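You operate a simulated robot arm through the tools that you are given. There is no shell and no other tool.

You are at the controls of a simulated robot arm. One attempt, no reset.

JOB
Wind the block in the winder back to 4 turns, stand it in the grey box and pour carbon in.
Fine: thread lever off after winding and before the block comes out; about half the silver tin goes in, and the tin goes back. Set down upright: carbon block, silver tin.

The check looks at the end state, three seconds after you hand in, the way a careful person would. Anything else that was tipped, shoved, dropped, spilled or broken makes it a failure.

ROBOT AND FRAMES
A 6-joint arm with a two-finger parallel gripper, fixed in place. Base frame: the origin is on the floor under the middle of its stand, x ahead of it, y to its left, z up; the work surface is at about z = 780. Lengths are in mm, angles in rad, forces in N, time in s.
With the tool pointing down near the work surface it reaches from about 320 to 740 mm from the base axis. Its first joint turns from -1.152 to 1.152 rad. Payload 2.45 kg.
The TCP is the grasp point between the finger pads, 24 mm short of the fingertips. In the tool frame z runs along the fingers and y along their closing line. Largest opening 68 mm; finger width 17, thickness 10; the body of the gripper, 40 by 70 mm, starts 41 mm behind the TCP.
Orientation is told as [roll, pitch, yaw] about the base's x, y, z axes, in that order, counted from this pose: with the fingers straight down and closing along the base's y, the tool's x points along the base's -x, its y along +y and its z along -z.

CONTROLS
- The arm moves only by the tool send_rows. Its argument "deltas" is a list of rows, each an object (a shift or turn left out is 0, a gripper value left out holds the last) with "linear": the shift along the tool's x, y, z in units of 20 mm (1.0 is 20 mm), a list of three; "delta_rot": the turn, a rotation vector about the tool's x, y, z in units of 5 degrees (1.0 is 5 degrees), a list of three; "jaw": the opening, from 0 (shut) to 1 (fully open). In form: [{"linear": [dx, dy, dz], "delta_rot": [ax, ay, az], "jaw": jaw}, ...]. A call has 1 to 20 rows; each row shifts and turns the commanded pose from where the row before left it, along the tool's axes as they then stand. A call with a number of a shift or a turn outside -1 to 1 is refused whole. Rows are played at 5 a second. More than 50 mm and 0.15 rad between two rows, or a gripper value outside its range, and nothing of the call is played. Where a pose cannot be reached the arm comes as near as it can. A force on the tool above 90 N (or 10 N above the force at the start of the call, whichever is more), or a blocked arm, ends the call early, and 0.2 s more pass. Each finger travels about 108 mm/s and halts on what it meets, pressing with about 25 N; the grip force reading is that of the motor and also rises with nothing between the fingers. The clock runs only during rows and for 0.2 s after the last one: add rows that do not move to give the fingers time. It gives the time, the measured TCP pose, the force on the tool (base axes), the opening and the grip force at its end, in the units of the frame above (readings bear some noise), with the torque about the TCP (base axes, N m) and any sound that the robot's microphone picked up.
- Cameras (640 x 400 px; columns grow to the right, rows downward): "scene" is fixed at [182.9, 419, 1474.5]; the picture's right is [-0.69, -0.73, 0.00], its down [-0.45, 0.42, -0.79] and it looks along [0.57, -0.54, -0.62] (base axes); focal length 221 px, centre (320, 200). "wrist" rides on the gripper at [84, 11, -75] in the tool frame; the picture's right is [-0.13, 0.99, 0.00], its down [-0.60, -0.08, -0.79] and it looks along [-0.79, -0.10, 0.61] (tool axes); focal length 251 px, centre (320, 200). There is no depth. A picture from a camera that has moved, and an enlarged one, comes with that camera's place and axes in the base frame and with its lens. The place of the scene camera against the robot may be out by one fixed shift of up to 25 mm in any direction.
- grab_frame(camera): a new picture of that camera. The clock stands still meanwhile.
- inspect(camera, box): a new picture of the part [left, top, right, bottom] of that camera's present view, enlarged. The clock stands still meanwhile.
- hand_in(): hands the job in; it is judged then, once.

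Nothing tells you positions but the pictures and the camera data. Unless the task says otherwise, let go and move clear before handing in.

The tools are called after "Call:" as a command line: name --argument value ..., lists and objects as JSON in quotes. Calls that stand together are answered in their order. send_rows: Moves the arm, as the interface text tells. Its arguments: {"type":"object","properties":{"deltas":{"type":"array","items":{"type":"object","properties":{"linear":{"type":"array","items":{"type":"number"}},"delta_rot":{"type":"array","items":{"type":"number"}},"jaw":{"type":"number"}}}}},"required":["deltas"]} The other tools are called the same way: grab_frame (camera) takes a picture; inspect (camera, box) takes an enlarged picture of a part of a camera's view; hand_in () hands the job in.

At the start:

```text
t: 0.0
tcp_pos: [467.3, 41.0, 1339.3]
ee_rot: [0.001, 0.0, 0.0]
force: [-0.1, -0.4, 0.1]
wrist_torque: [0.03, -0.05, -0.03]
gripper_width: 68.2
gripper_force: 0.0
```

scene: 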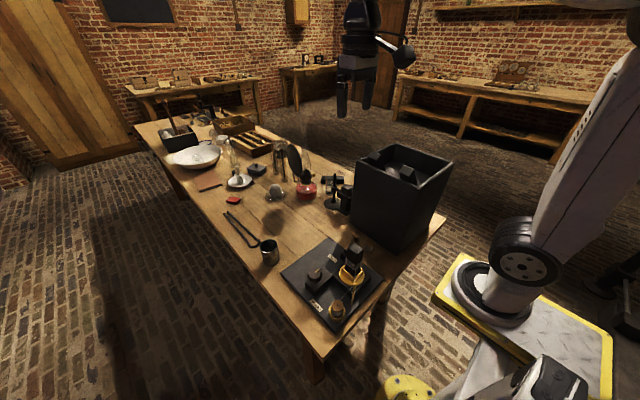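
wrist: 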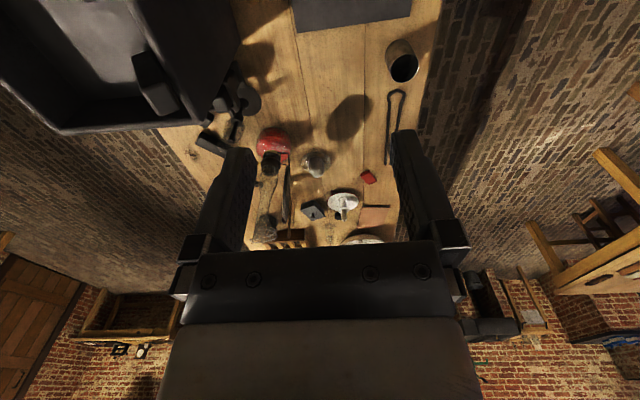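

I see a workbench with a big dark box, a black plate with a device (probably the winder), a tin and several other things. I'll look closer before moving anything.

Call:
inspect --camera "scene" --box '[260, 210, 420, 340]'

Call:
inspect --camera "scene" --box '[310, 130, 460, 250]'

Call:
inspect --camera "scene" --box '[200, 120, 360, 270]'

Call:
inspect --camera "scene" --box '[120, 80, 300, 200]'

```text
3.08 times, centred on (340, 275) of scene
camera zoom: at [182.9, 419.0, 1474.5], right [-0.69, -0.73, 0.0], down [-0.45, 0.42, -0.79], along [0.57, -0.54, -0.62], focal length 680 px, centre (258, -31)
```

zoom: 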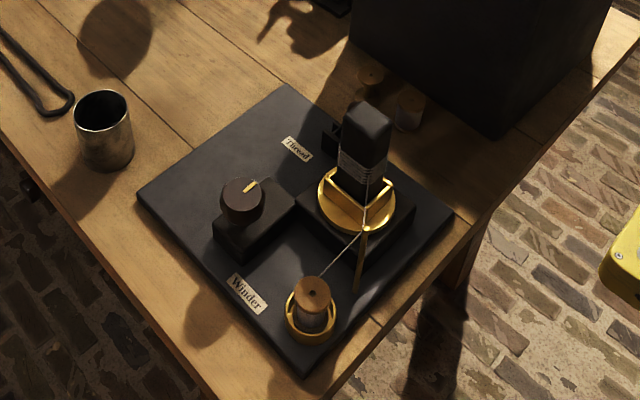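

```text
3.33 times, centred on (385, 190) of scene
camera zoom: at [182.9, 419.0, 1474.5], right [-0.69, -0.73, 0.0], down [-0.45, 0.42, -0.79], along [0.57, -0.54, -0.62], focal length 737 px, centre (103, 233)
```

zoom: 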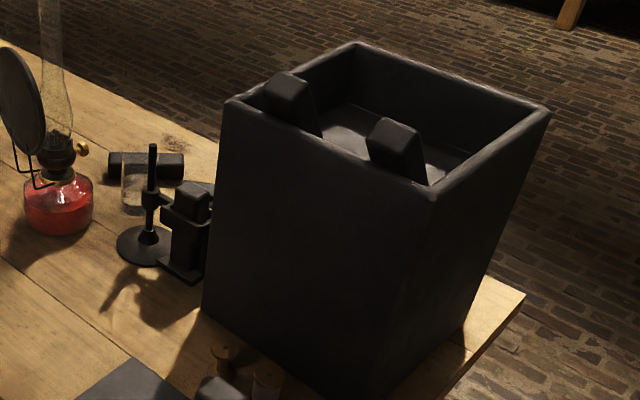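

```text
2.67 times, centred on (280, 195) of scene
camera zoom: at [182.9, 419.0, 1474.5], right [-0.69, -0.73, 0.0], down [-0.45, 0.42, -0.79], along [0.57, -0.54, -0.62], focal length 589 px, centre (427, 213)
```

zoom: 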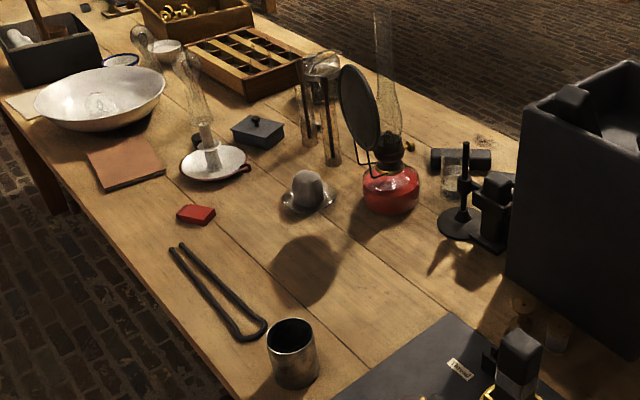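

```text
3.33 times, centred on (210, 140) of scene
camera zoom: at [182.9, 419.0, 1474.5], right [-0.69, -0.73, 0.0], down [-0.45, 0.42, -0.79], along [0.57, -0.54, -0.62], focal length 737 px, centre (687, 400)
```

zoom: 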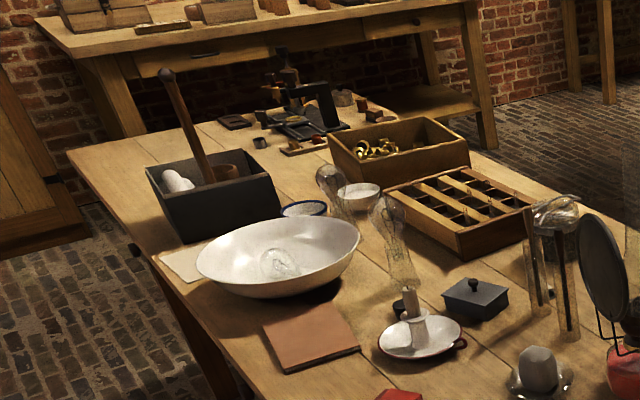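

The black plate is labelled "Winder" and "Thread". I'll zoom in harder on the plate, the containers and the candidates for the grey box.

Call:
inspect --camera "scene" --box '[330, 230, 380, 262]'

Call:
inspect --camera "scene" --box '[325, 255, 375, 325]'

Call:
inspect --camera "scene" --box '[300, 240, 345, 325]'

Call:
inspect --camera "scene" --box '[350, 135, 450, 200]'

Call:
inspect --camera "scene" --box '[315, 165, 365, 215]'

Call:
inspect --camera "scene" --box '[220, 145, 320, 210]'

Call:
inspect --camera "scene" --box '[220, 205, 290, 275]'

Call:
grab_frame --camera "wrist"

```text
12.50 times, centred on (355, 246) of scene
camera zoom: at [182.9, 419.0, 1474.5], right [-0.69, -0.73, 0.0], down [-0.45, 0.42, -0.79], along [0.57, -0.54, -0.62], focal length 2762 px, centre (-118, -375)
```

zoom: 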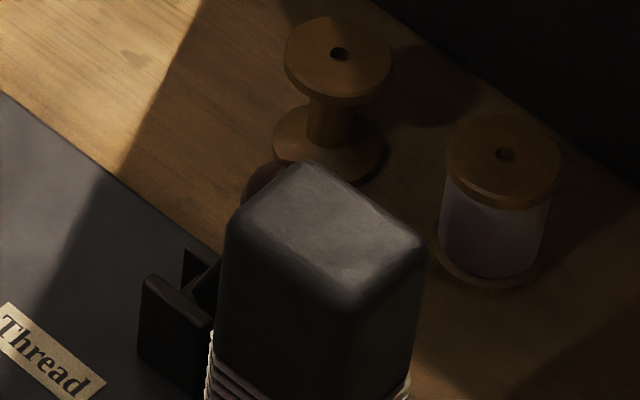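

```text
5.71 times, centred on (350, 290) of scene
camera zoom: at [182.9, 419.0, 1474.5], right [-0.69, -0.73, 0.0], down [-0.45, 0.42, -0.79], along [0.57, -0.54, -0.62], focal length 1263 px, centre (149, -314)
```

zoom: 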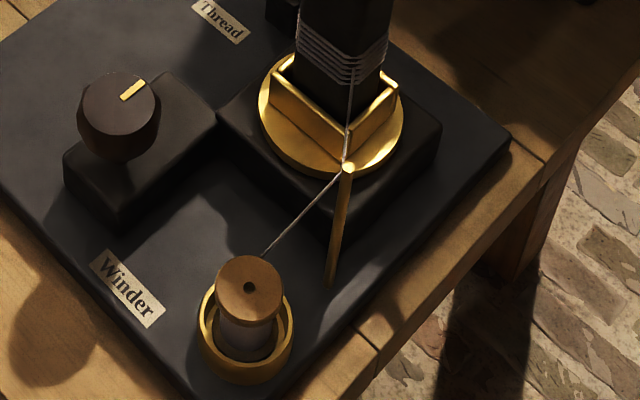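

```text
4.71 times, centred on (322, 282) of scene
camera zoom: at [182.9, 419.0, 1474.5], right [-0.69, -0.73, 0.0], down [-0.45, 0.42, -0.79], along [0.57, -0.54, -0.62], focal length 1040 px, centre (308, -188)
```

zoom: 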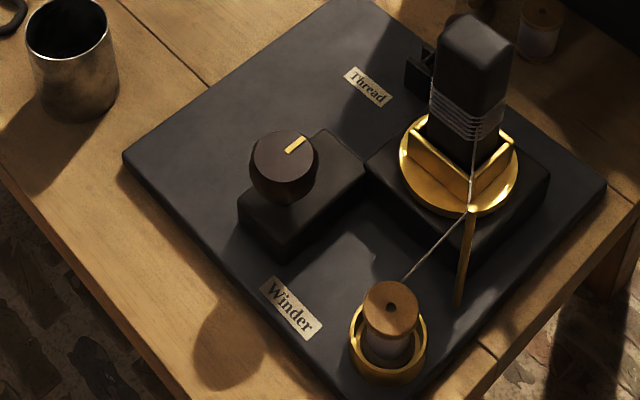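

```text
6.15 times, centred on (400, 168) of scene
camera zoom: at [182.9, 419.0, 1474.5], right [-0.69, -0.73, 0.0], down [-0.45, 0.42, -0.79], along [0.57, -0.54, -0.62], focal length 1360 px, centre (-172, 400)
```

zoom: 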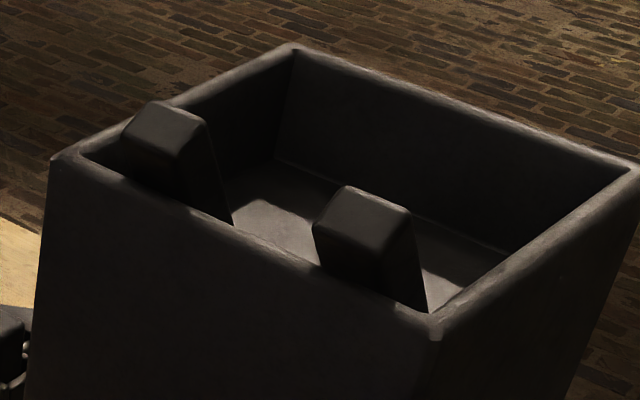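

```text
8.00 times, centred on (340, 190) of scene
camera zoom: at [182.9, 419.0, 1474.5], right [-0.69, -0.73, 0.0], down [-0.45, 0.42, -0.79], along [0.57, -0.54, -0.62], focal length 1768 px, centre (160, 280)
```

zoom: 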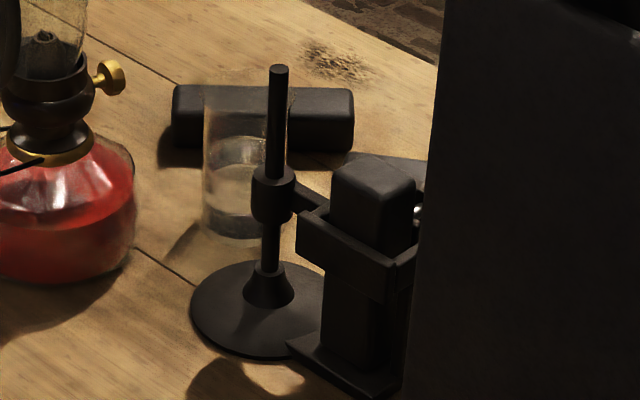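

```text
6.15 times, centred on (270, 178) of scene
camera zoom: at [182.9, 419.0, 1474.5], right [-0.69, -0.73, 0.0], down [-0.45, 0.42, -0.79], along [0.57, -0.54, -0.62], focal length 1360 px, centre (628, 338)
```

zoom: 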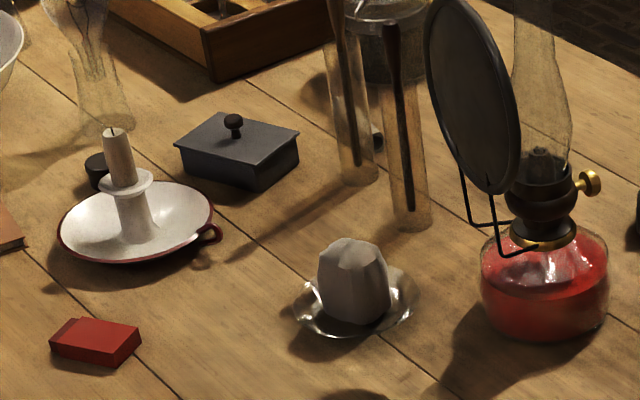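

```text
5.71 times, centred on (255, 240) of scene
camera zoom: at [182.9, 419.0, 1474.5], right [-0.69, -0.73, 0.0], down [-0.45, 0.42, -0.79], along [0.57, -0.54, -0.62], focal length 1263 px, centre (691, -29)
```

zoom: 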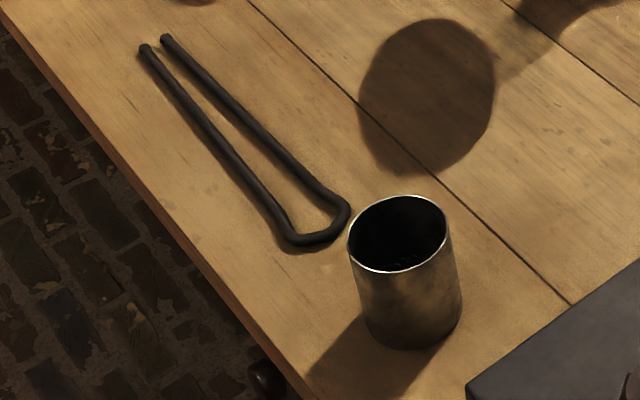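

```text
taken
camera wrist: at [384.4, 51.9, 1414.3], right [0.13, 0.99, 0.0], down [0.6, -0.08, 0.79], along [0.79, -0.1, -0.61], focal length 251 px, centre (320, 200)
```

wrist: 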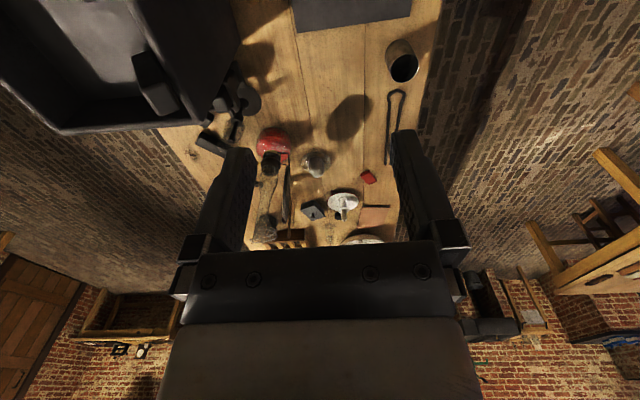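

The big dark box on the right side of the bench is the only box in reach, so I take it for the grey box. The winder is near x≈440, y≈90 and the silver tin near (690, 197). I'll tilt the tool so the wrist camera looks straight down for an overview.

Call:
send_rows --deltas '[{"delta_rot": [0, 1, 0]}, {"delta_rot": [0, 1, 0]}, {"delta_rot": [0, 1, 0]}, {"delta_rot": [0, 1, 0]}, {"delta_rot": [0, 1, 0]}, {"delta_rot": [0, 1, 0]}, {"delta_rot": [0, 1, 0]}, {"delta_rot": [0, 1, 0]}, {}]'

Call:
grab_frame --camera "wrist"

```text
t: 2.0
tcp_pos: [443.3, 42.7, 1263.5]
ee_rot: [0.0, 0.693, 0.0]
force: [-0.3, 0.3, 0.5]
wrist_torque: [0.02, -0.03, -0.01]
gripper_width: 68.1
gripper_force: 0.0
out of reach, approached as far as the arm can: row 5, 6, 7, 8
```

```text
taken
camera wrist: at [427.0, 53.1, 1375.5], right [0.1, 0.99, -0.08], down [0.97, -0.08, 0.22], along [0.21, -0.1, -0.97], focal length 251 px, centre (320, 200)
```

wrist: 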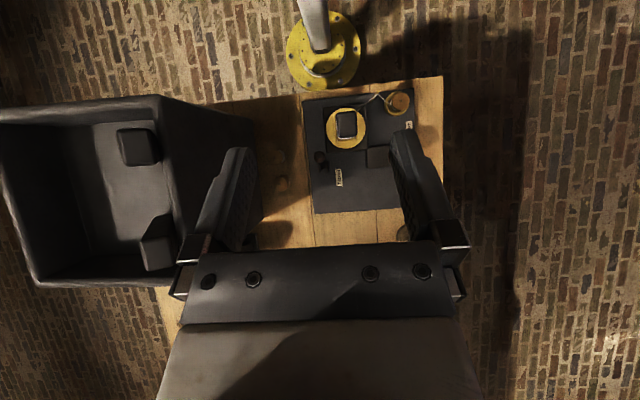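

The view from above shows the box on the left with two dark blocks inside and the winder in the middle. I'll zoom into this view.

Call:
inspect --camera "wrist" --box '[0, 80, 270, 300]'

Call:
inspect --camera "wrist" --box '[290, 75, 450, 215]'

Call:
inspect --camera "wrist" --box '[305, 85, 395, 155]'

```text
1.82 times, centred on (135, 190) of wrist
camera zoom: at [427.0, 53.1, 1375.5], right [0.1, 0.99, -0.08], down [0.97, -0.08, 0.22], along [0.21, -0.1, -0.97], focal length 457 px, centre (656, 218)
```

zoom: 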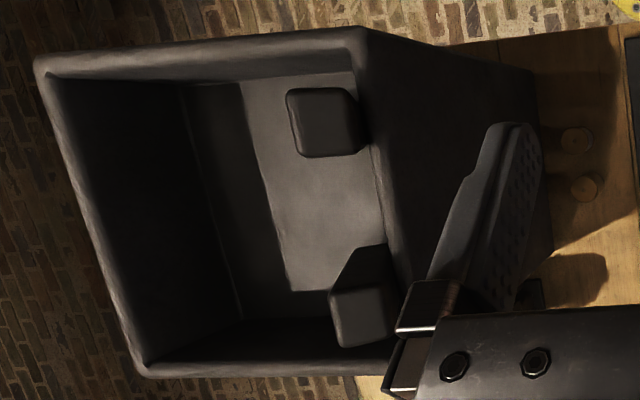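

```text
2.86 times, centred on (370, 145) of wrist
camera zoom: at [427.0, 53.1, 1375.5], right [0.1, 0.99, -0.08], down [0.97, -0.08, 0.22], along [0.21, -0.1, -0.97], focal length 718 px, centre (177, 357)
```

zoom: 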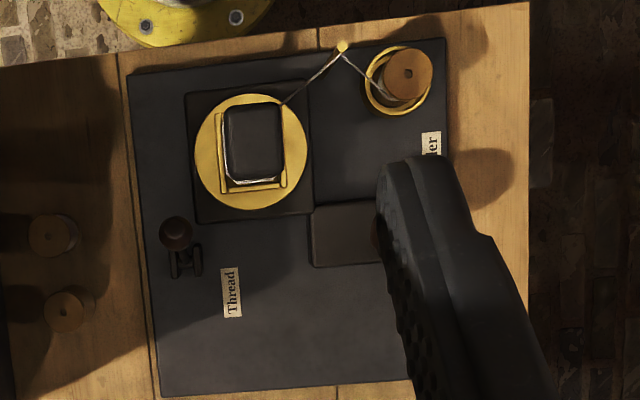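

```text
5.71 times, centred on (350, 120) of wrist
camera zoom: at [427.0, 53.1, 1375.5], right [0.1, 0.99, -0.08], down [0.97, -0.08, 0.22], along [0.21, -0.1, -0.97], focal length 1437 px, centre (149, 657)
```

zoom: 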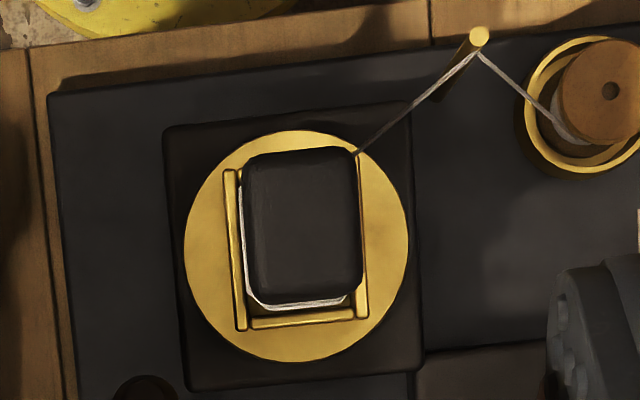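

The box seems to have a high floor (about z≈1040, with the rim near 1108), and two tall blocks already stand in it. Next I'll straighten the tool and turn it so the wrist camera can look at the winder from the left side.

Call:
send_rows --deltas '[{"delta_rot": [0, -1, 0]}, {"delta_rot": [0, -1, 0]}, {"delta_rot": [0, -1, 0]}, {"delta_rot": [0, -1, 0]}, {"delta_rot": [0, -1, 0]}, {"delta_rot": [0, -1, 0]}, {"delta_rot": [0, -1, 0]}, {"delta_rot": [0, -1, 0]}, {"delta_rot": [0, 0, 1]}, {"delta_rot": [0, 0, 1]}, {"delta_rot": [0, 0, 1]}, {"delta_rot": [0, 0, 1]}, {"delta_rot": [0, 0, 1]}, {"delta_rot": [0, 0, 1]}, {"delta_rot": [0, 0, 1]}, {"delta_rot": [0, 0, 1]}, {"delta_rot": [0, 0, 1]}, {}]'

```text
t: 5.8
tcp_pos: [443.4, 42.2, 1265.0]
ee_rot: [-0.001, 0.0, -0.789]
force: [0.4, 0.2, -0.6]
wrist_torque: [0.01, -0.03, -0.02]
gripper_width: 68.0
gripper_force: 0.1
```

The tool is straight again at yaw −45°. I'll finish the turn and move to the left side of the winder.

Call:
send_rows --deltas '[{"delta_rot": [0, 0, 1]}, {"delta_rot": [0, 0, 1]}, {"delta_rot": [0, 0, 1]}, {"delta_rot": [0, 0, 1]}, {"delta_rot": [0, 0, 1]}, {"delta_rot": [0, 0, 1]}, {"delta_rot": [0, 0, 1]}, {"delta_rot": [0, 0, 1]}, {"delta_rot": [0, 0, 1]}, {"linear": [1, 0, 0.5]}, {"linear": [1, 0, 0.5]}, {"linear": [1, 0, 0.5]}, {"linear": [1, 0, 0.5]}, {"linear": [1, 0, 0.5]}, {"linear": [1, 0, 0.5]}, {"linear": [1, 0, 0.5]}, {"linear": [1, 0, 0.5]}, {"linear": [1, 0, 0.5]}, {}]'

Call:
grab_frame --camera "wrist"

```text
t: 9.8
tcp_pos: [443.1, 223.7, 1175.8]
ee_rot: [-0.001, 0.0, -1.571]
force: [0.3, -0.1, 0.3]
wrist_torque: [0.0, 0.01, -0.02]
gripper_width: 68.2
gripper_force: 0.0
```

```text
taken
camera wrist: at [454.2, 306.4, 1249.3], right [0.99, -0.13, 0.0], down [-0.08, -0.6, 0.79], along [-0.1, -0.79, -0.61], focal length 251 px, centre (320, 200)
```

wrist: 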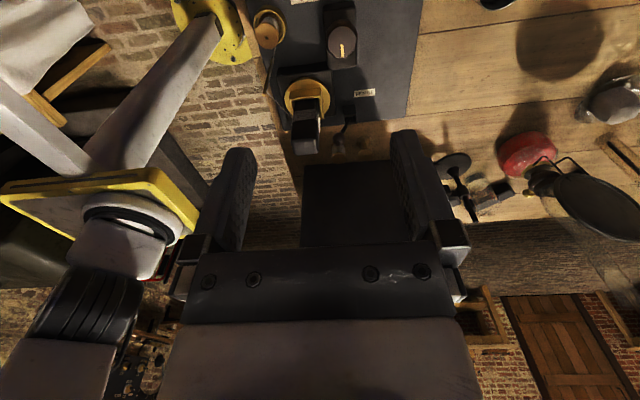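

The view is upside down but the winder is in sight. I'll go lower and further to the left for a close side view.

Call:
send_rows --deltas '[{"linear": [0.7, 0, 1]}, {"linear": [0.7, 0, 1]}, {"linear": [0.7, 0, 1]}, {"linear": [0.7, 0, 1]}, {"linear": [0.7, 0, 1]}, {"linear": [0.7, 0, 1]}, {"linear": [0.7, 0, 1]}, {"linear": [0.7, 0, 1]}, {}]'

Call:
grab_frame --camera "wrist"

```text
t: 11.8
tcp_pos: [443.9, 336.2, 1016.0]
ee_rot: [0.0, -0.001, -1.571]
force: [0.0, 0.6, -0.1]
wrist_torque: [0.0, 0.0, 0.0]
gripper_width: 67.8
gripper_force: 0.1
```

```text
taken
camera wrist: at [454.8, 418.7, 1089.4], right [0.99, -0.13, 0.0], down [-0.08, -0.6, 0.79], along [-0.1, -0.79, -0.61], focal length 251 px, centre (320, 200)
```

wrist: 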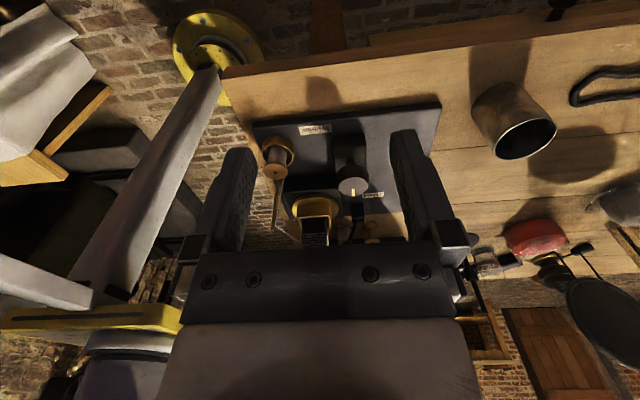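

The gripper hides part of the view from here, so I'll move closer in so that the winder falls in the upper half of the picture.

Call:
send_rows --deltas '[{"linear": [-1, 0, 0]}, {"linear": [-1, 0, 0]}, {"linear": [-1, 0, 0]}, {"linear": [-1, 0, 0]}, {"linear": [-1, 0, 0]}, {"linear": [-1, 0, 0]}, {"linear": [-1, 0, 0]}, {}]'

Call:
grab_frame --camera "wrist"

Call:
inspect --camera "wrist" --box '[240, 20, 420, 240]'

```text
t: 13.6
tcp_pos: [443.1, 194.7, 1015.7]
ee_rot: [0.001, 0.0, -1.572]
force: [0.4, 0.2, -0.6]
wrist_torque: [-0.02, 0.0, 0.01]
gripper_width: 68.1
gripper_force: 0.1
```

```text
taken
camera wrist: at [454.2, 278.0, 1089.7], right [0.99, -0.13, 0.0], down [-0.08, -0.6, 0.79], along [-0.1, -0.79, -0.61], focal length 251 px, centre (320, 200)
```

wrist: 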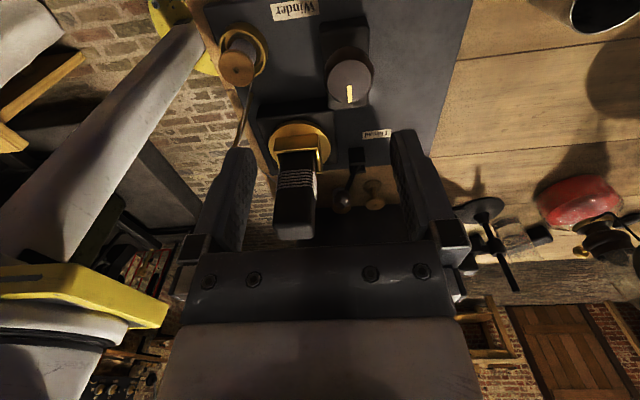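

```text
1.82 times, centred on (330, 130) of wrist
camera zoom: at [454.2, 278.0, 1089.7], right [0.99, -0.13, 0.0], down [-0.08, -0.6, 0.79], along [-0.1, -0.79, -0.61], focal length 457 px, centre (302, 327)
```

zoom: 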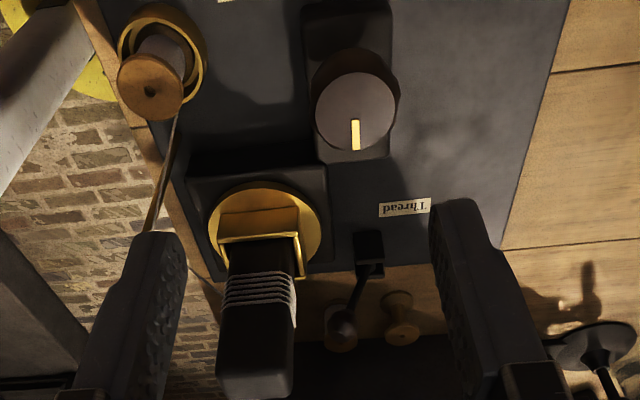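

Now I can see the windings on the block, the knob with a gold mark and the black thread lever. I'll enlarge each of them.

Call:
inspect --camera "wrist" --box '[265, 160, 330, 200]'

Call:
inspect --camera "wrist" --box '[310, 140, 400, 220]'

Call:
inspect --camera "wrist" --box '[300, 20, 390, 120]'

Call:
inspect --camera "scene" --box '[340, 240, 370, 290]'

```text
9.85 times, centred on (298, 180) of wrist
camera zoom: at [454.2, 278.0, 1089.7], right [0.99, -0.13, 0.0], down [-0.08, -0.6, 0.79], along [-0.1, -0.79, -0.61], focal length 2476 px, centre (542, 397)
```

zoom: 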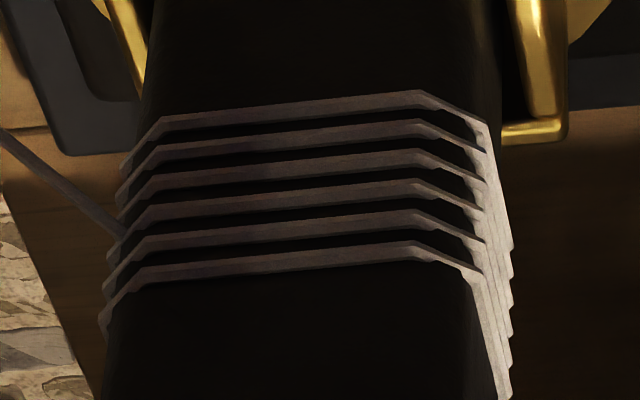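

```text
5.00 times, centred on (355, 180) of wrist
camera zoom: at [454.2, 278.0, 1089.7], right [0.99, -0.13, 0.0], down [-0.08, -0.6, 0.79], along [-0.1, -0.79, -0.61], focal length 1257 px, centre (145, 300)
```

zoom: 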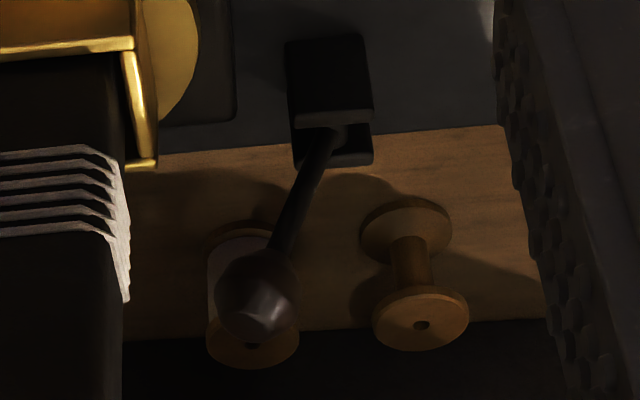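

```text
4.00 times, centred on (345, 70) of wrist
camera zoom: at [454.2, 278.0, 1089.7], right [0.99, -0.13, 0.0], down [-0.08, -0.6, 0.79], along [-0.1, -0.79, -0.61], focal length 1006 px, centre (220, 720)
```

zoom: 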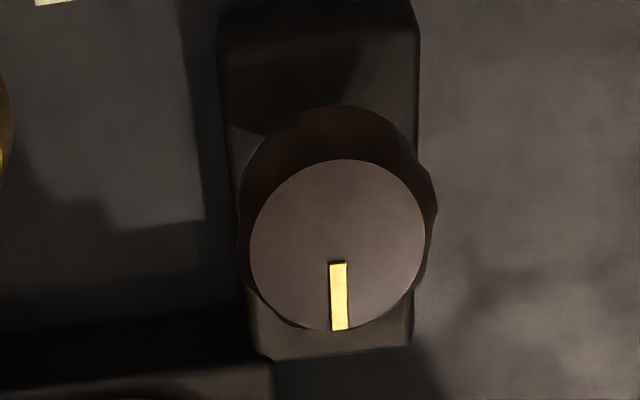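

```text
8.00 times, centred on (355, 265) of scene
camera zoom: at [182.9, 419.0, 1474.5], right [-0.69, -0.73, 0.0], down [-0.45, 0.42, -0.79], along [0.57, -0.54, -0.62], focal length 1768 px, centre (40, -320)
```

zoom: 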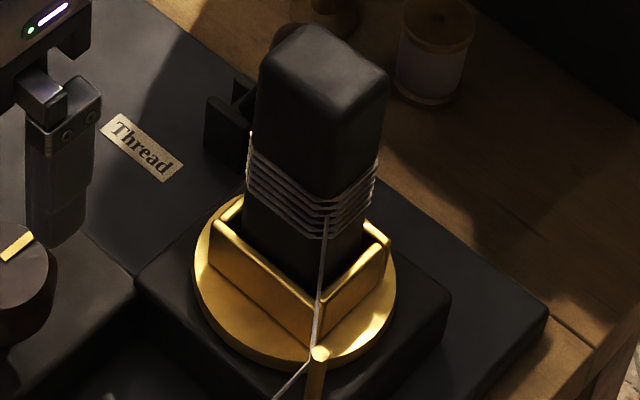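

The face towards me carries six strands, so two turns must come off. I'll take a second view from another place to get stereo positions for the knob, lever, block and tin.

Call:
send_rows --deltas '[{"linear": [1, 0.5, 0.6]}, {"linear": [1, 0.5, 0.6]}, {"linear": [1, 0.5, 0.6]}, {"linear": [1, 0.5, 0.6]}, {}]'

Call:
grab_frame --camera "wrist"

Call:
inspect --camera "wrist" --box '[220, 60, 400, 240]'

Call:
inspect --camera "wrist" --box '[400, 40, 580, 200]'

```text
t: 14.8
tcp_pos: [483.5, 274.1, 968.1]
ee_rot: [-0.001, 0.0, -1.571]
force: [-0.1, -0.2, 0.7]
wrist_torque: [-0.01, 0.0, -0.01]
gripper_width: 68.0
gripper_force: 0.1
```

```text
taken
camera wrist: at [494.5, 358.1, 1041.4], right [0.99, -0.13, 0.0], down [-0.08, -0.6, 0.79], along [-0.1, -0.79, -0.61], focal length 251 px, centre (320, 200)
```

wrist: 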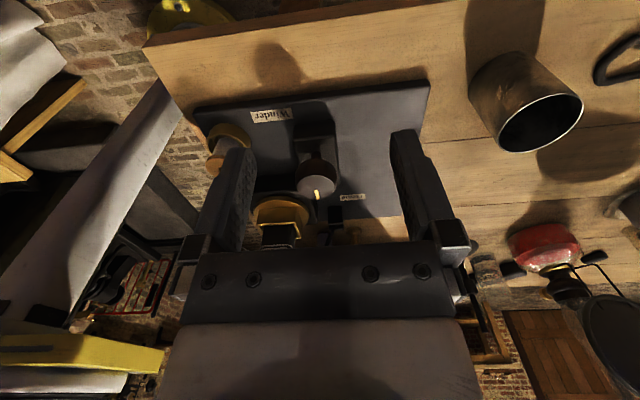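

```text
2.22 times, centred on (310, 150) of wrist
camera zoom: at [494.5, 358.1, 1041.4], right [0.99, -0.13, 0.0], down [-0.08, -0.6, 0.79], along [-0.1, -0.79, -0.61], focal length 559 px, centre (342, 311)
```

zoom: 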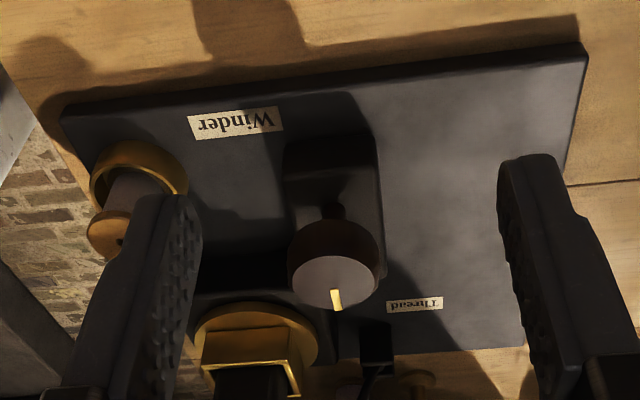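

```text
2.50 times, centred on (490, 120) of wrist
camera zoom: at [494.5, 358.1, 1041.4], right [0.99, -0.13, 0.0], down [-0.08, -0.6, 0.79], along [-0.1, -0.79, -0.61], focal length 629 px, centre (-105, 400)
```

zoom: 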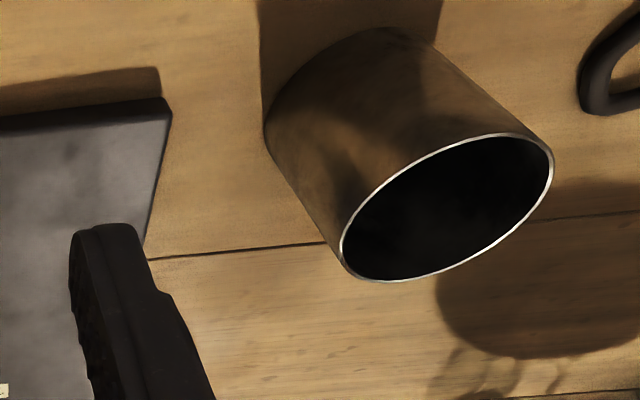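

Stereo puts the knob top at about (465, 164, 874), the lever ball at (450, 8, 883) with its pivot near (477, 6, 800), the block top at (404, 63, 965) and the tin at (658, 209) with its rim near z 867. I'll move in to look closely at the lever.

Call:
send_rows --deltas '[{"linear": [-1, 0.1, 0]}, {"linear": [-1, 0.1, 0]}, {"linear": [-1, 0.1, 0]}, {"linear": [-1, 0.1, 0]}, {"linear": [-1, 0.1, 0]}, {"linear": [-1, 0.1, 0]}, {"linear": [-1, 0.1, 0]}, {"linear": [-1, 0.1, 0]}, {"linear": [-1, 0.1, 0]}, {}]'

Call:
grab_frame --camera "wrist"

Call:
inspect --camera "wrist" --box '[250, 100, 390, 240]'

```text
t: 17.0
tcp_pos: [501.8, 93.5, 965.9]
ee_rot: [-0.001, 0.001, -1.571]
force: [1.1, -0.7, 0.0]
wrist_torque: [-0.03, 0.0, 0.0]
gripper_width: 67.8
gripper_force: 0.1
```

```text
taken
camera wrist: at [512.8, 177.9, 1041.4], right [0.99, -0.13, 0.0], down [-0.08, -0.6, 0.79], along [-0.1, -0.79, -0.61], focal length 251 px, centre (320, 200)
```

wrist: 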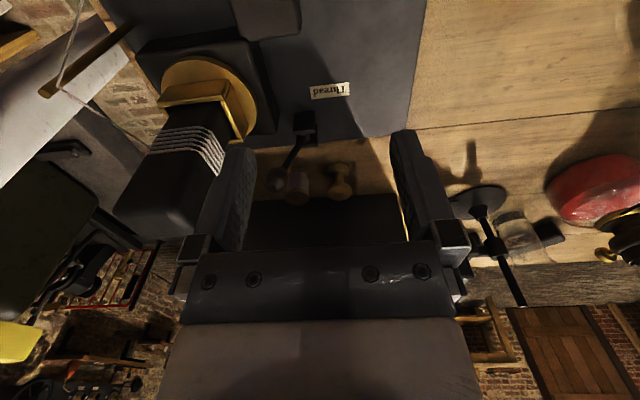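

```text
2.86 times, centred on (320, 170) of wrist
camera zoom: at [512.8, 177.9, 1041.4], right [0.99, -0.13, 0.0], down [-0.08, -0.6, 0.79], along [-0.1, -0.79, -0.61], focal length 718 px, centre (320, 286)
```

zoom: 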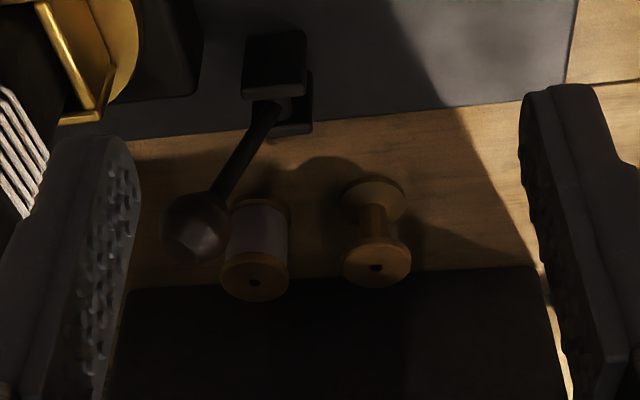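

The lever swings in the x–z plane and now leans towards the block, so "off" should be away from it. I'll first line up over the knob to test which way it turns the block.

Call:
send_rows --deltas '[{"linear": [0.8875, -0.46, 0.7625]}, {"linear": [0.8875, -0.46, 0.7625]}, {"linear": [0.8875, -0.46, 0.7625]}, {"linear": [0.8875, -0.46, 0.7625]}, {}]'

Call:
grab_frame --camera "wrist"

Call:
grab_frame --camera "scene"

```text
t: 18.2
tcp_pos: [465.0, 166.9, 907.5]
ee_rot: [0.001, -0.001, -1.572]
force: [-0.5, 0.0, -0.1]
wrist_torque: [0.0, 0.02, 0.01]
gripper_width: 68.0
gripper_force: 0.0
```

```text
taken
camera wrist: at [475.8, 249.9, 981.1], right [0.99, -0.13, 0.0], down [-0.08, -0.6, 0.79], along [-0.1, -0.79, -0.61], focal length 251 px, centre (320, 200)
```

wrist: 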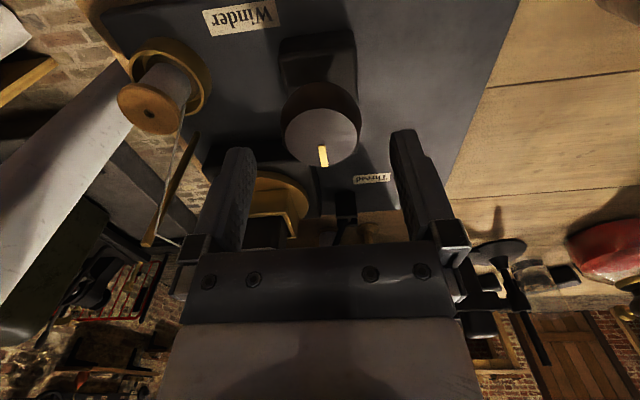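

```text
taken
```

scene: 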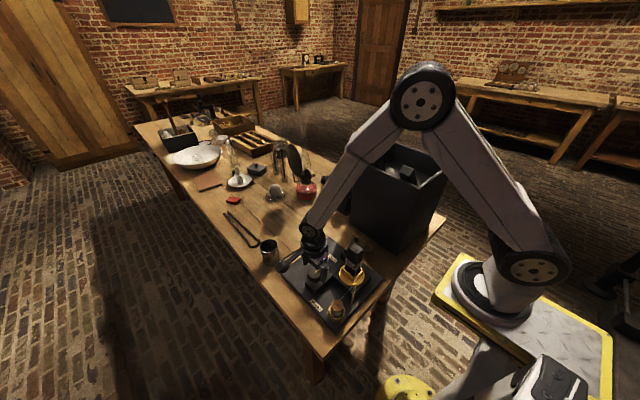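

The knob is about 41 mm across and centred at (465, 163). I'll lower the open fingers around it and close.

Call:
send_rows --deltas '[{"linear": [-0.19, 0.02, 0]}, {"linear": [0, 0, 0.7]}, {"linear": [0, 0, 0.7]}, {"linear": [0, 0, 0.7]}, {}]'

Call:
grab_frame --camera "wrist"

```text
t: 19.4
tcp_pos: [465.3, 162.0, 865.0]
ee_rot: [-0.001, 0.002, -1.57]
force: [0.2, -0.2, 0.1]
wrist_torque: [0.06, 0.01, -0.03]
gripper_width: 67.8
gripper_force: 0.1
```

```text
taken
camera wrist: at [476.4, 245.2, 939.0], right [0.99, -0.13, 0.0], down [-0.08, -0.6, 0.79], along [-0.1, -0.79, -0.61], focal length 251 px, centre (320, 200)
```

wrist: 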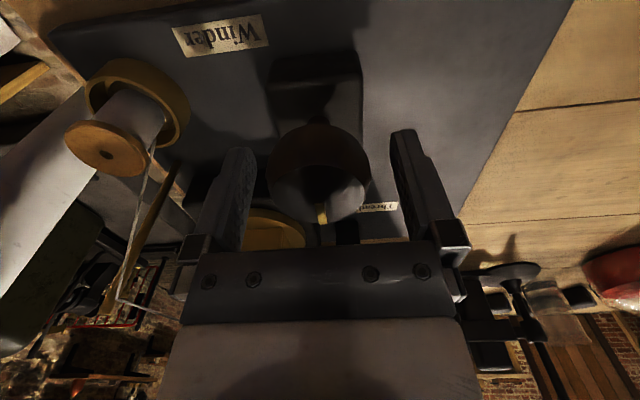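

The knob sits centred between the fingers. I'll close on it now.

Call:
send_rows --deltas '[{"jaw": 0.5}, {"jaw": 0.4}, {"jaw": 0.4}, {}]'

Call:
grab_frame --camera "wrist"

```text
t: 20.4
tcp_pos: [464.6, 161.5, 863.9]
ee_rot: [0.0, 0.0, -1.57]
force: [-2.1, 0.6, -4.5]
wrist_torque: [0.06, -0.46, 0.01]
gripper_width: 43.8
gripper_force: 44.9
```

```text
taken
camera wrist: at [476.1, 245.2, 939.0], right [0.99, -0.13, 0.0], down [-0.08, -0.6, 0.79], along [-0.1, -0.79, -0.61], focal length 251 px, centre (320, 200)
```

wrist: 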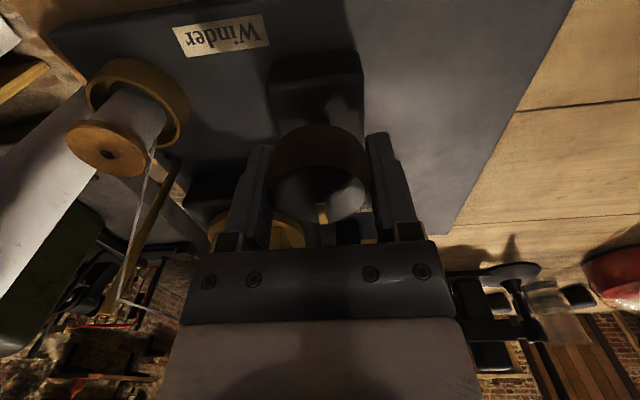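

The knob is gripped at 43.8 mm. I'll turn it 15° clockwise (seen from above) as a test and look at the turntable.

Call:
inspect --camera "scene" --box '[325, 230, 385, 300]'

Call:
send_rows --deltas '[{"delta_rot": [0, 0, 1]}, {"delta_rot": [0, 0, 1]}, {"delta_rot": [0, 0, 1]}, {}]'

Call:
inspect --camera "scene" --box '[325, 230, 385, 300]'

Call:
grab_frame --camera "wrist"

```text
5.71 times, centred on (355, 265) of scene
camera zoom: at [182.9, 419.1, 1474.5], right [-0.69, -0.73, 0.0], down [-0.45, 0.42, -0.79], along [0.57, -0.54, -0.62], focal length 1263 px, centre (120, -171)
```

zoom: 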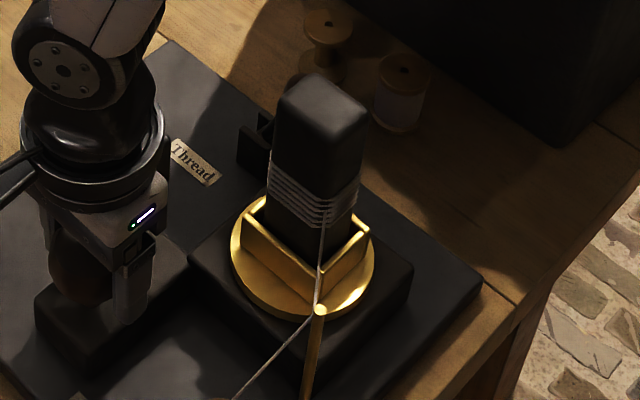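

```text
t: 21.4
tcp_pos: [463.7, 162.4, 865.0]
ee_rot: [-0.003, -0.002, -1.835]
force: [-14.6, 2.1, 7.4]
wrist_torque: [0.6, -0.56, 0.01]
gripper_width: 43.8
gripper_force: 44.9
```

```text
5.71 times, centred on (355, 265) of scene
camera zoom: at [182.4, 419.0, 1474.6], right [-0.69, -0.73, 0.0], down [-0.45, 0.42, -0.79], along [0.57, -0.54, -0.62], focal length 1263 px, centre (120, -171)
```

zoom: 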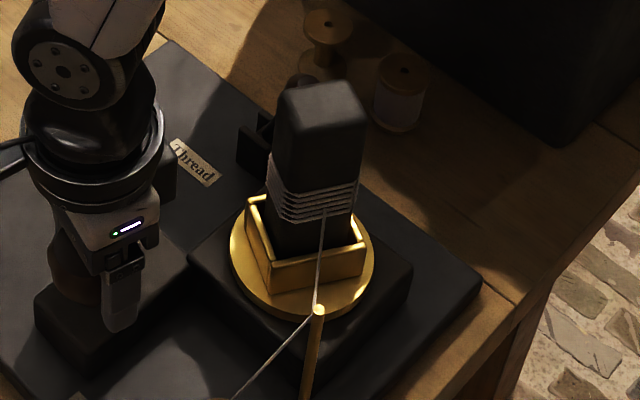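

```text
taken
camera wrist: at [496.9, 239.6, 938.9], right [0.92, -0.38, 0.0], down [-0.23, -0.56, 0.79], along [-0.3, -0.73, -0.61], focal length 251 px, centre (320, 200)
```

wrist: 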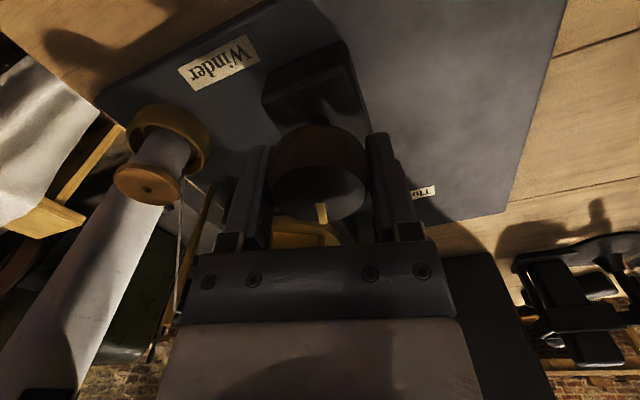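

The turntable turned clockwise along with the knob, and by more than the knob did. I'll zoom in on the strands to see whether this winds or unwinds.

Call:
inspect --camera "scene" --box '[345, 255, 370, 285]'

Call:
send_rows --deltas '[{"delta_rot": [0, 0, 1]}, {"delta_rot": [0, 0, 1]}, {"delta_rot": [0, 0, 1]}, {}]'

Call:
inspect --camera "scene" --box '[345, 255, 370, 285]'

Call:
inspect --camera "scene" --box '[325, 230, 385, 300]'

```text
13.33 times, centred on (358, 270) of scene
camera zoom: at [182.4, 419.0, 1474.6], right [-0.69, -0.73, 0.0], down [-0.45, 0.42, -0.79], along [0.57, -0.54, -0.62], focal length 2946 px, centre (-180, -733)
```

zoom: 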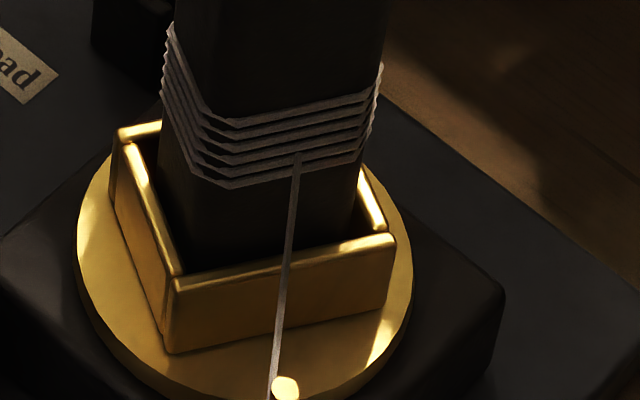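

```text
t: 22.4
tcp_pos: [463.8, 162.9, 865.1]
ee_rot: [-0.001, -0.001, -2.094]
force: [-28.9, 9.6, 20.2]
wrist_torque: [0.3, -0.33, 0.08]
gripper_width: 43.7
gripper_force: 45.1
```

```text
13.33 times, centred on (358, 270) of scene
camera zoom: at [181.8, 419.2, 1474.6], right [-0.69, -0.73, 0.0], down [-0.45, 0.42, -0.79], along [0.57, -0.54, -0.62], focal length 2946 px, centre (-180, -733)
```

zoom: 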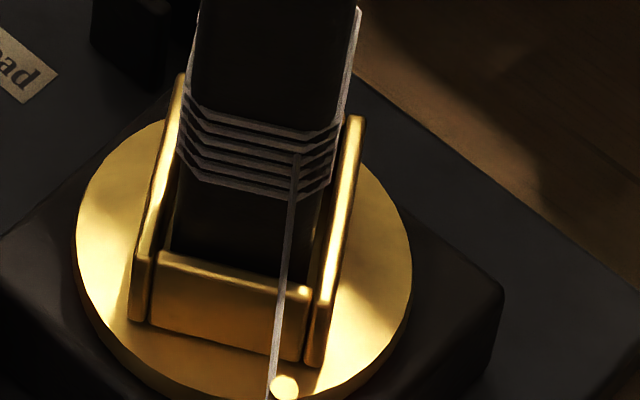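

```text
5.71 times, centred on (355, 265) of scene
camera zoom: at [181.8, 419.2, 1474.6], right [-0.69, -0.73, 0.0], down [-0.45, 0.42, -0.79], along [0.57, -0.54, -0.62], focal length 1263 px, centre (120, -171)
```

zoom: 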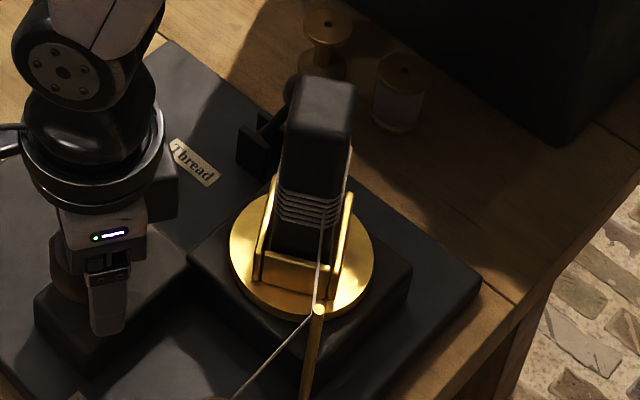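

The turntable moves a lot per knob degree, so I need to find the gear ratio and sense more carefully. I'll zoom in deeply, then turn in small steps.

Call:
inspect --camera "scene" --box '[345, 257, 363, 275]'

Call:
send_rows --deltas '[{"delta_rot": [0, 0, 0.4]}, {}]'

Call:
inspect --camera "scene" --box '[345, 255, 370, 285]'

Call:
grab_frame --camera "wrist"

```text
16.00 times, centred on (354, 266) of scene
camera zoom: at [181.8, 419.2, 1474.6], right [-0.69, -0.73, 0.0], down [-0.45, 0.42, -0.79], along [0.57, -0.54, -0.62], focal length 3536 px, centre (-224, -856)
```

zoom: 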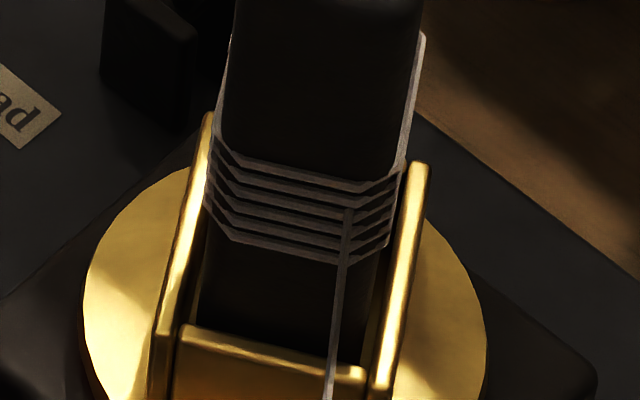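

```text
t: 23.0
tcp_pos: [463.1, 161.7, 865.0]
ee_rot: [-0.002, -0.001, -2.129]
force: [-30.2, 13.6, 24.4]
wrist_torque: [-0.03, -0.17, 0.09]
gripper_width: 43.6
gripper_force: 44.8
```

```text
13.33 times, centred on (358, 270) of scene
camera zoom: at [181.7, 419.3, 1474.6], right [-0.69, -0.73, 0.0], down [-0.45, 0.42, -0.79], along [0.57, -0.54, -0.62], focal length 2946 px, centre (-180, -733)
```

zoom: 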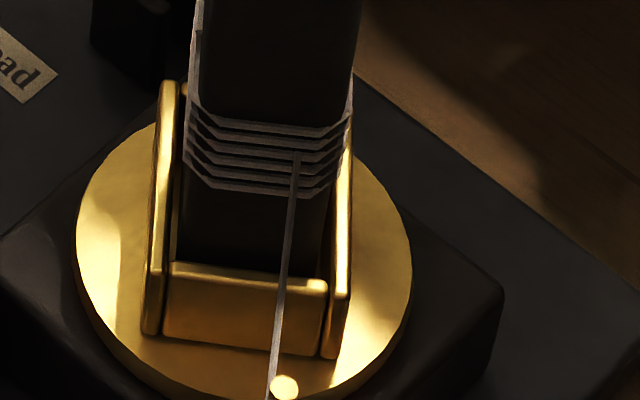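

```text
taken
camera wrist: at [517.5, 227.2, 938.8], right [0.77, -0.63, 0.0], down [-0.38, -0.47, 0.79], along [-0.5, -0.61, -0.61], focal length 251 px, centre (320, 200)
```

wrist: 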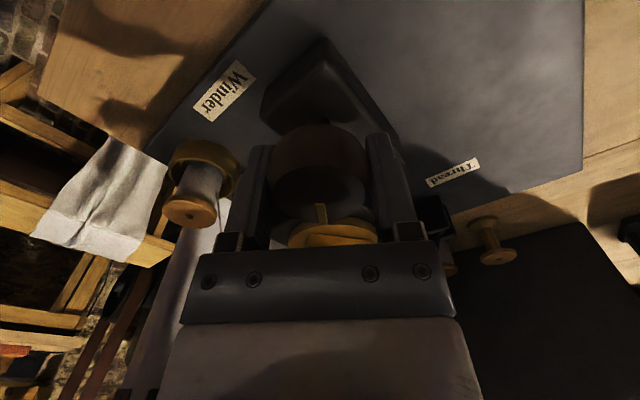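

The turntable turns 4 times as far as the knob and in the opposite sense (knob 15°, 30°, 32° gave 60°, 120°, 128°). Two block turns are therefore 180° of the knob. I'll count strands now to see which sense unwinds.

Call:
inspect --camera "scene" --box '[348, 260, 360, 270]'

Call:
inspect --camera "scene" --box '[352, 258, 364, 268]'

```text
16.00 times, centred on (354, 265) of scene
camera zoom: at [181.7, 419.3, 1474.6], right [-0.69, -0.73, 0.0], down [-0.45, 0.42, -0.79], along [0.57, -0.54, -0.62], focal length 3536 px, centre (-224, -840)
```

zoom: 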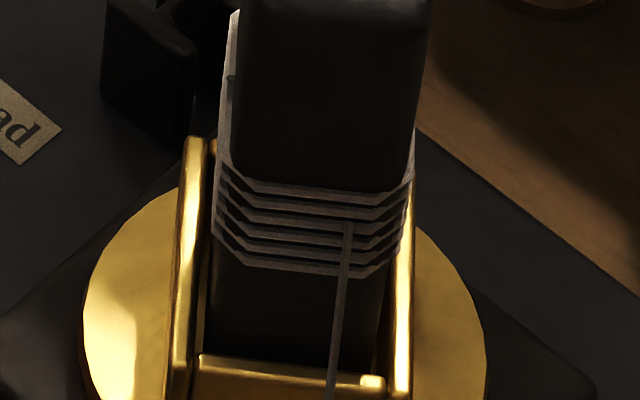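

```text
16.00 times, centred on (358, 263) of scene
camera zoom: at [181.7, 419.3, 1474.6], right [-0.69, -0.73, 0.0], down [-0.45, 0.42, -0.79], along [0.57, -0.54, -0.62], focal length 3536 px, centre (-288, -808)
```

zoom: 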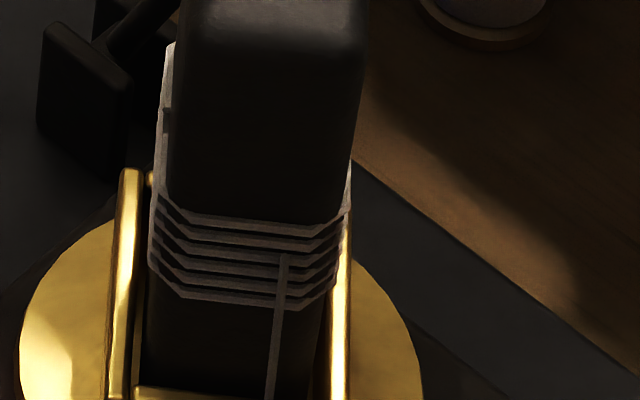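

Six strands still show on this face, which fits either sense so far. The side force is growing because I am a little off-centre, so I'll open the jaw, re-centre and read the free pose.

Call:
send_rows --deltas '[{"jaw": 0.85}, {}, {}]'

Call:
grab_frame --camera "wrist"

```text
t: 23.8
tcp_pos: [464.7, 163.1, 864.6]
ee_rot: [0.002, 0.0, -2.127]
force: [-1.3, -0.5, 0.6]
wrist_torque: [0.0, 0.03, -0.03]
gripper_width: 57.6
gripper_force: 0.0
```

```text
taken
camera wrist: at [519.3, 226.9, 938.8], right [0.77, -0.64, 0.0], down [-0.39, -0.47, 0.79], along [-0.5, -0.61, -0.61], focal length 251 px, centre (320, 200)
```

wrist: 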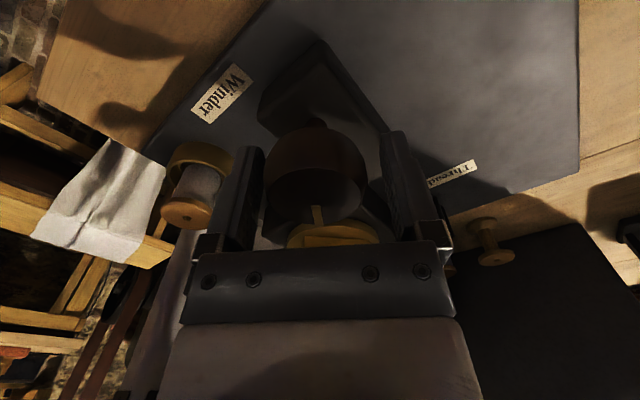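

The knob centre is about 3–4 mm further in y, near (464.4, 166.4). I'll re-centre, grip again and turn on by 28° to see what happens to the strand count.

Call:
send_rows --deltas '[{"linear": [0.132, -0.1, 0]}, {"jaw": 0.4}, {"jaw": 0.4}, {}, {"delta_rot": [0, 0, 1]}, {"delta_rot": [0, 0, 1]}, {"delta_rot": [0, 0, 1]}, {"delta_rot": [0, 0, 1]}, {"delta_rot": [0, 0, 1]}, {"delta_rot": [0, 0, 0.6]}, {}]'

Call:
inspect --camera "scene" --box '[345, 255, 370, 285]'

Call:
inspect --camera "scene" --box '[352, 258, 364, 268]'

```text
t: 26.2
tcp_pos: [464.3, 165.1, 864.5]
ee_rot: [-0.012, 0.004, -2.615]
force: [-1.7, 6.0, 10.7]
wrist_torque: [-0.84, -0.13, -0.03]
gripper_width: 44.0
gripper_force: 44.9
```

```text
13.33 times, centred on (358, 270) of scene
camera zoom: at [182.7, 419.2, 1474.5], right [-0.69, -0.73, 0.0], down [-0.45, 0.42, -0.79], along [0.57, -0.54, -0.62], focal length 2946 px, centre (-180, -733)
```

zoom: 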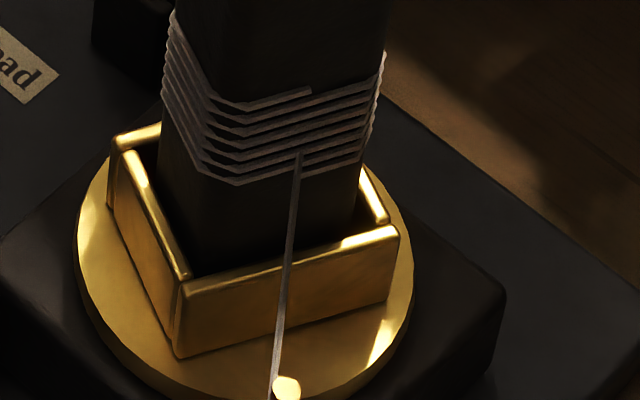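

```text
16.00 times, centred on (358, 263) of scene
camera zoom: at [182.7, 419.2, 1474.5], right [-0.69, -0.73, 0.0], down [-0.45, 0.42, -0.79], along [0.57, -0.54, -0.62], focal length 3536 px, centre (-288, -808)
```

zoom: 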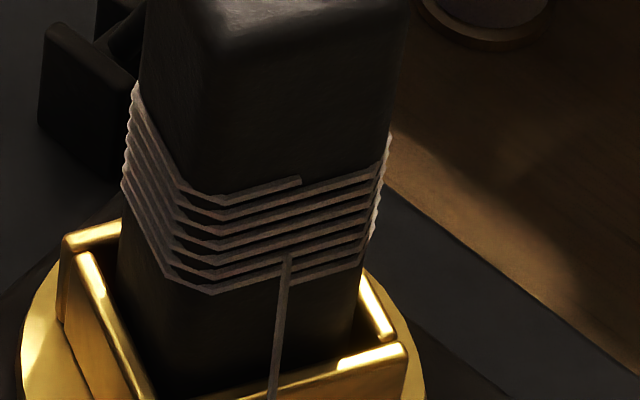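

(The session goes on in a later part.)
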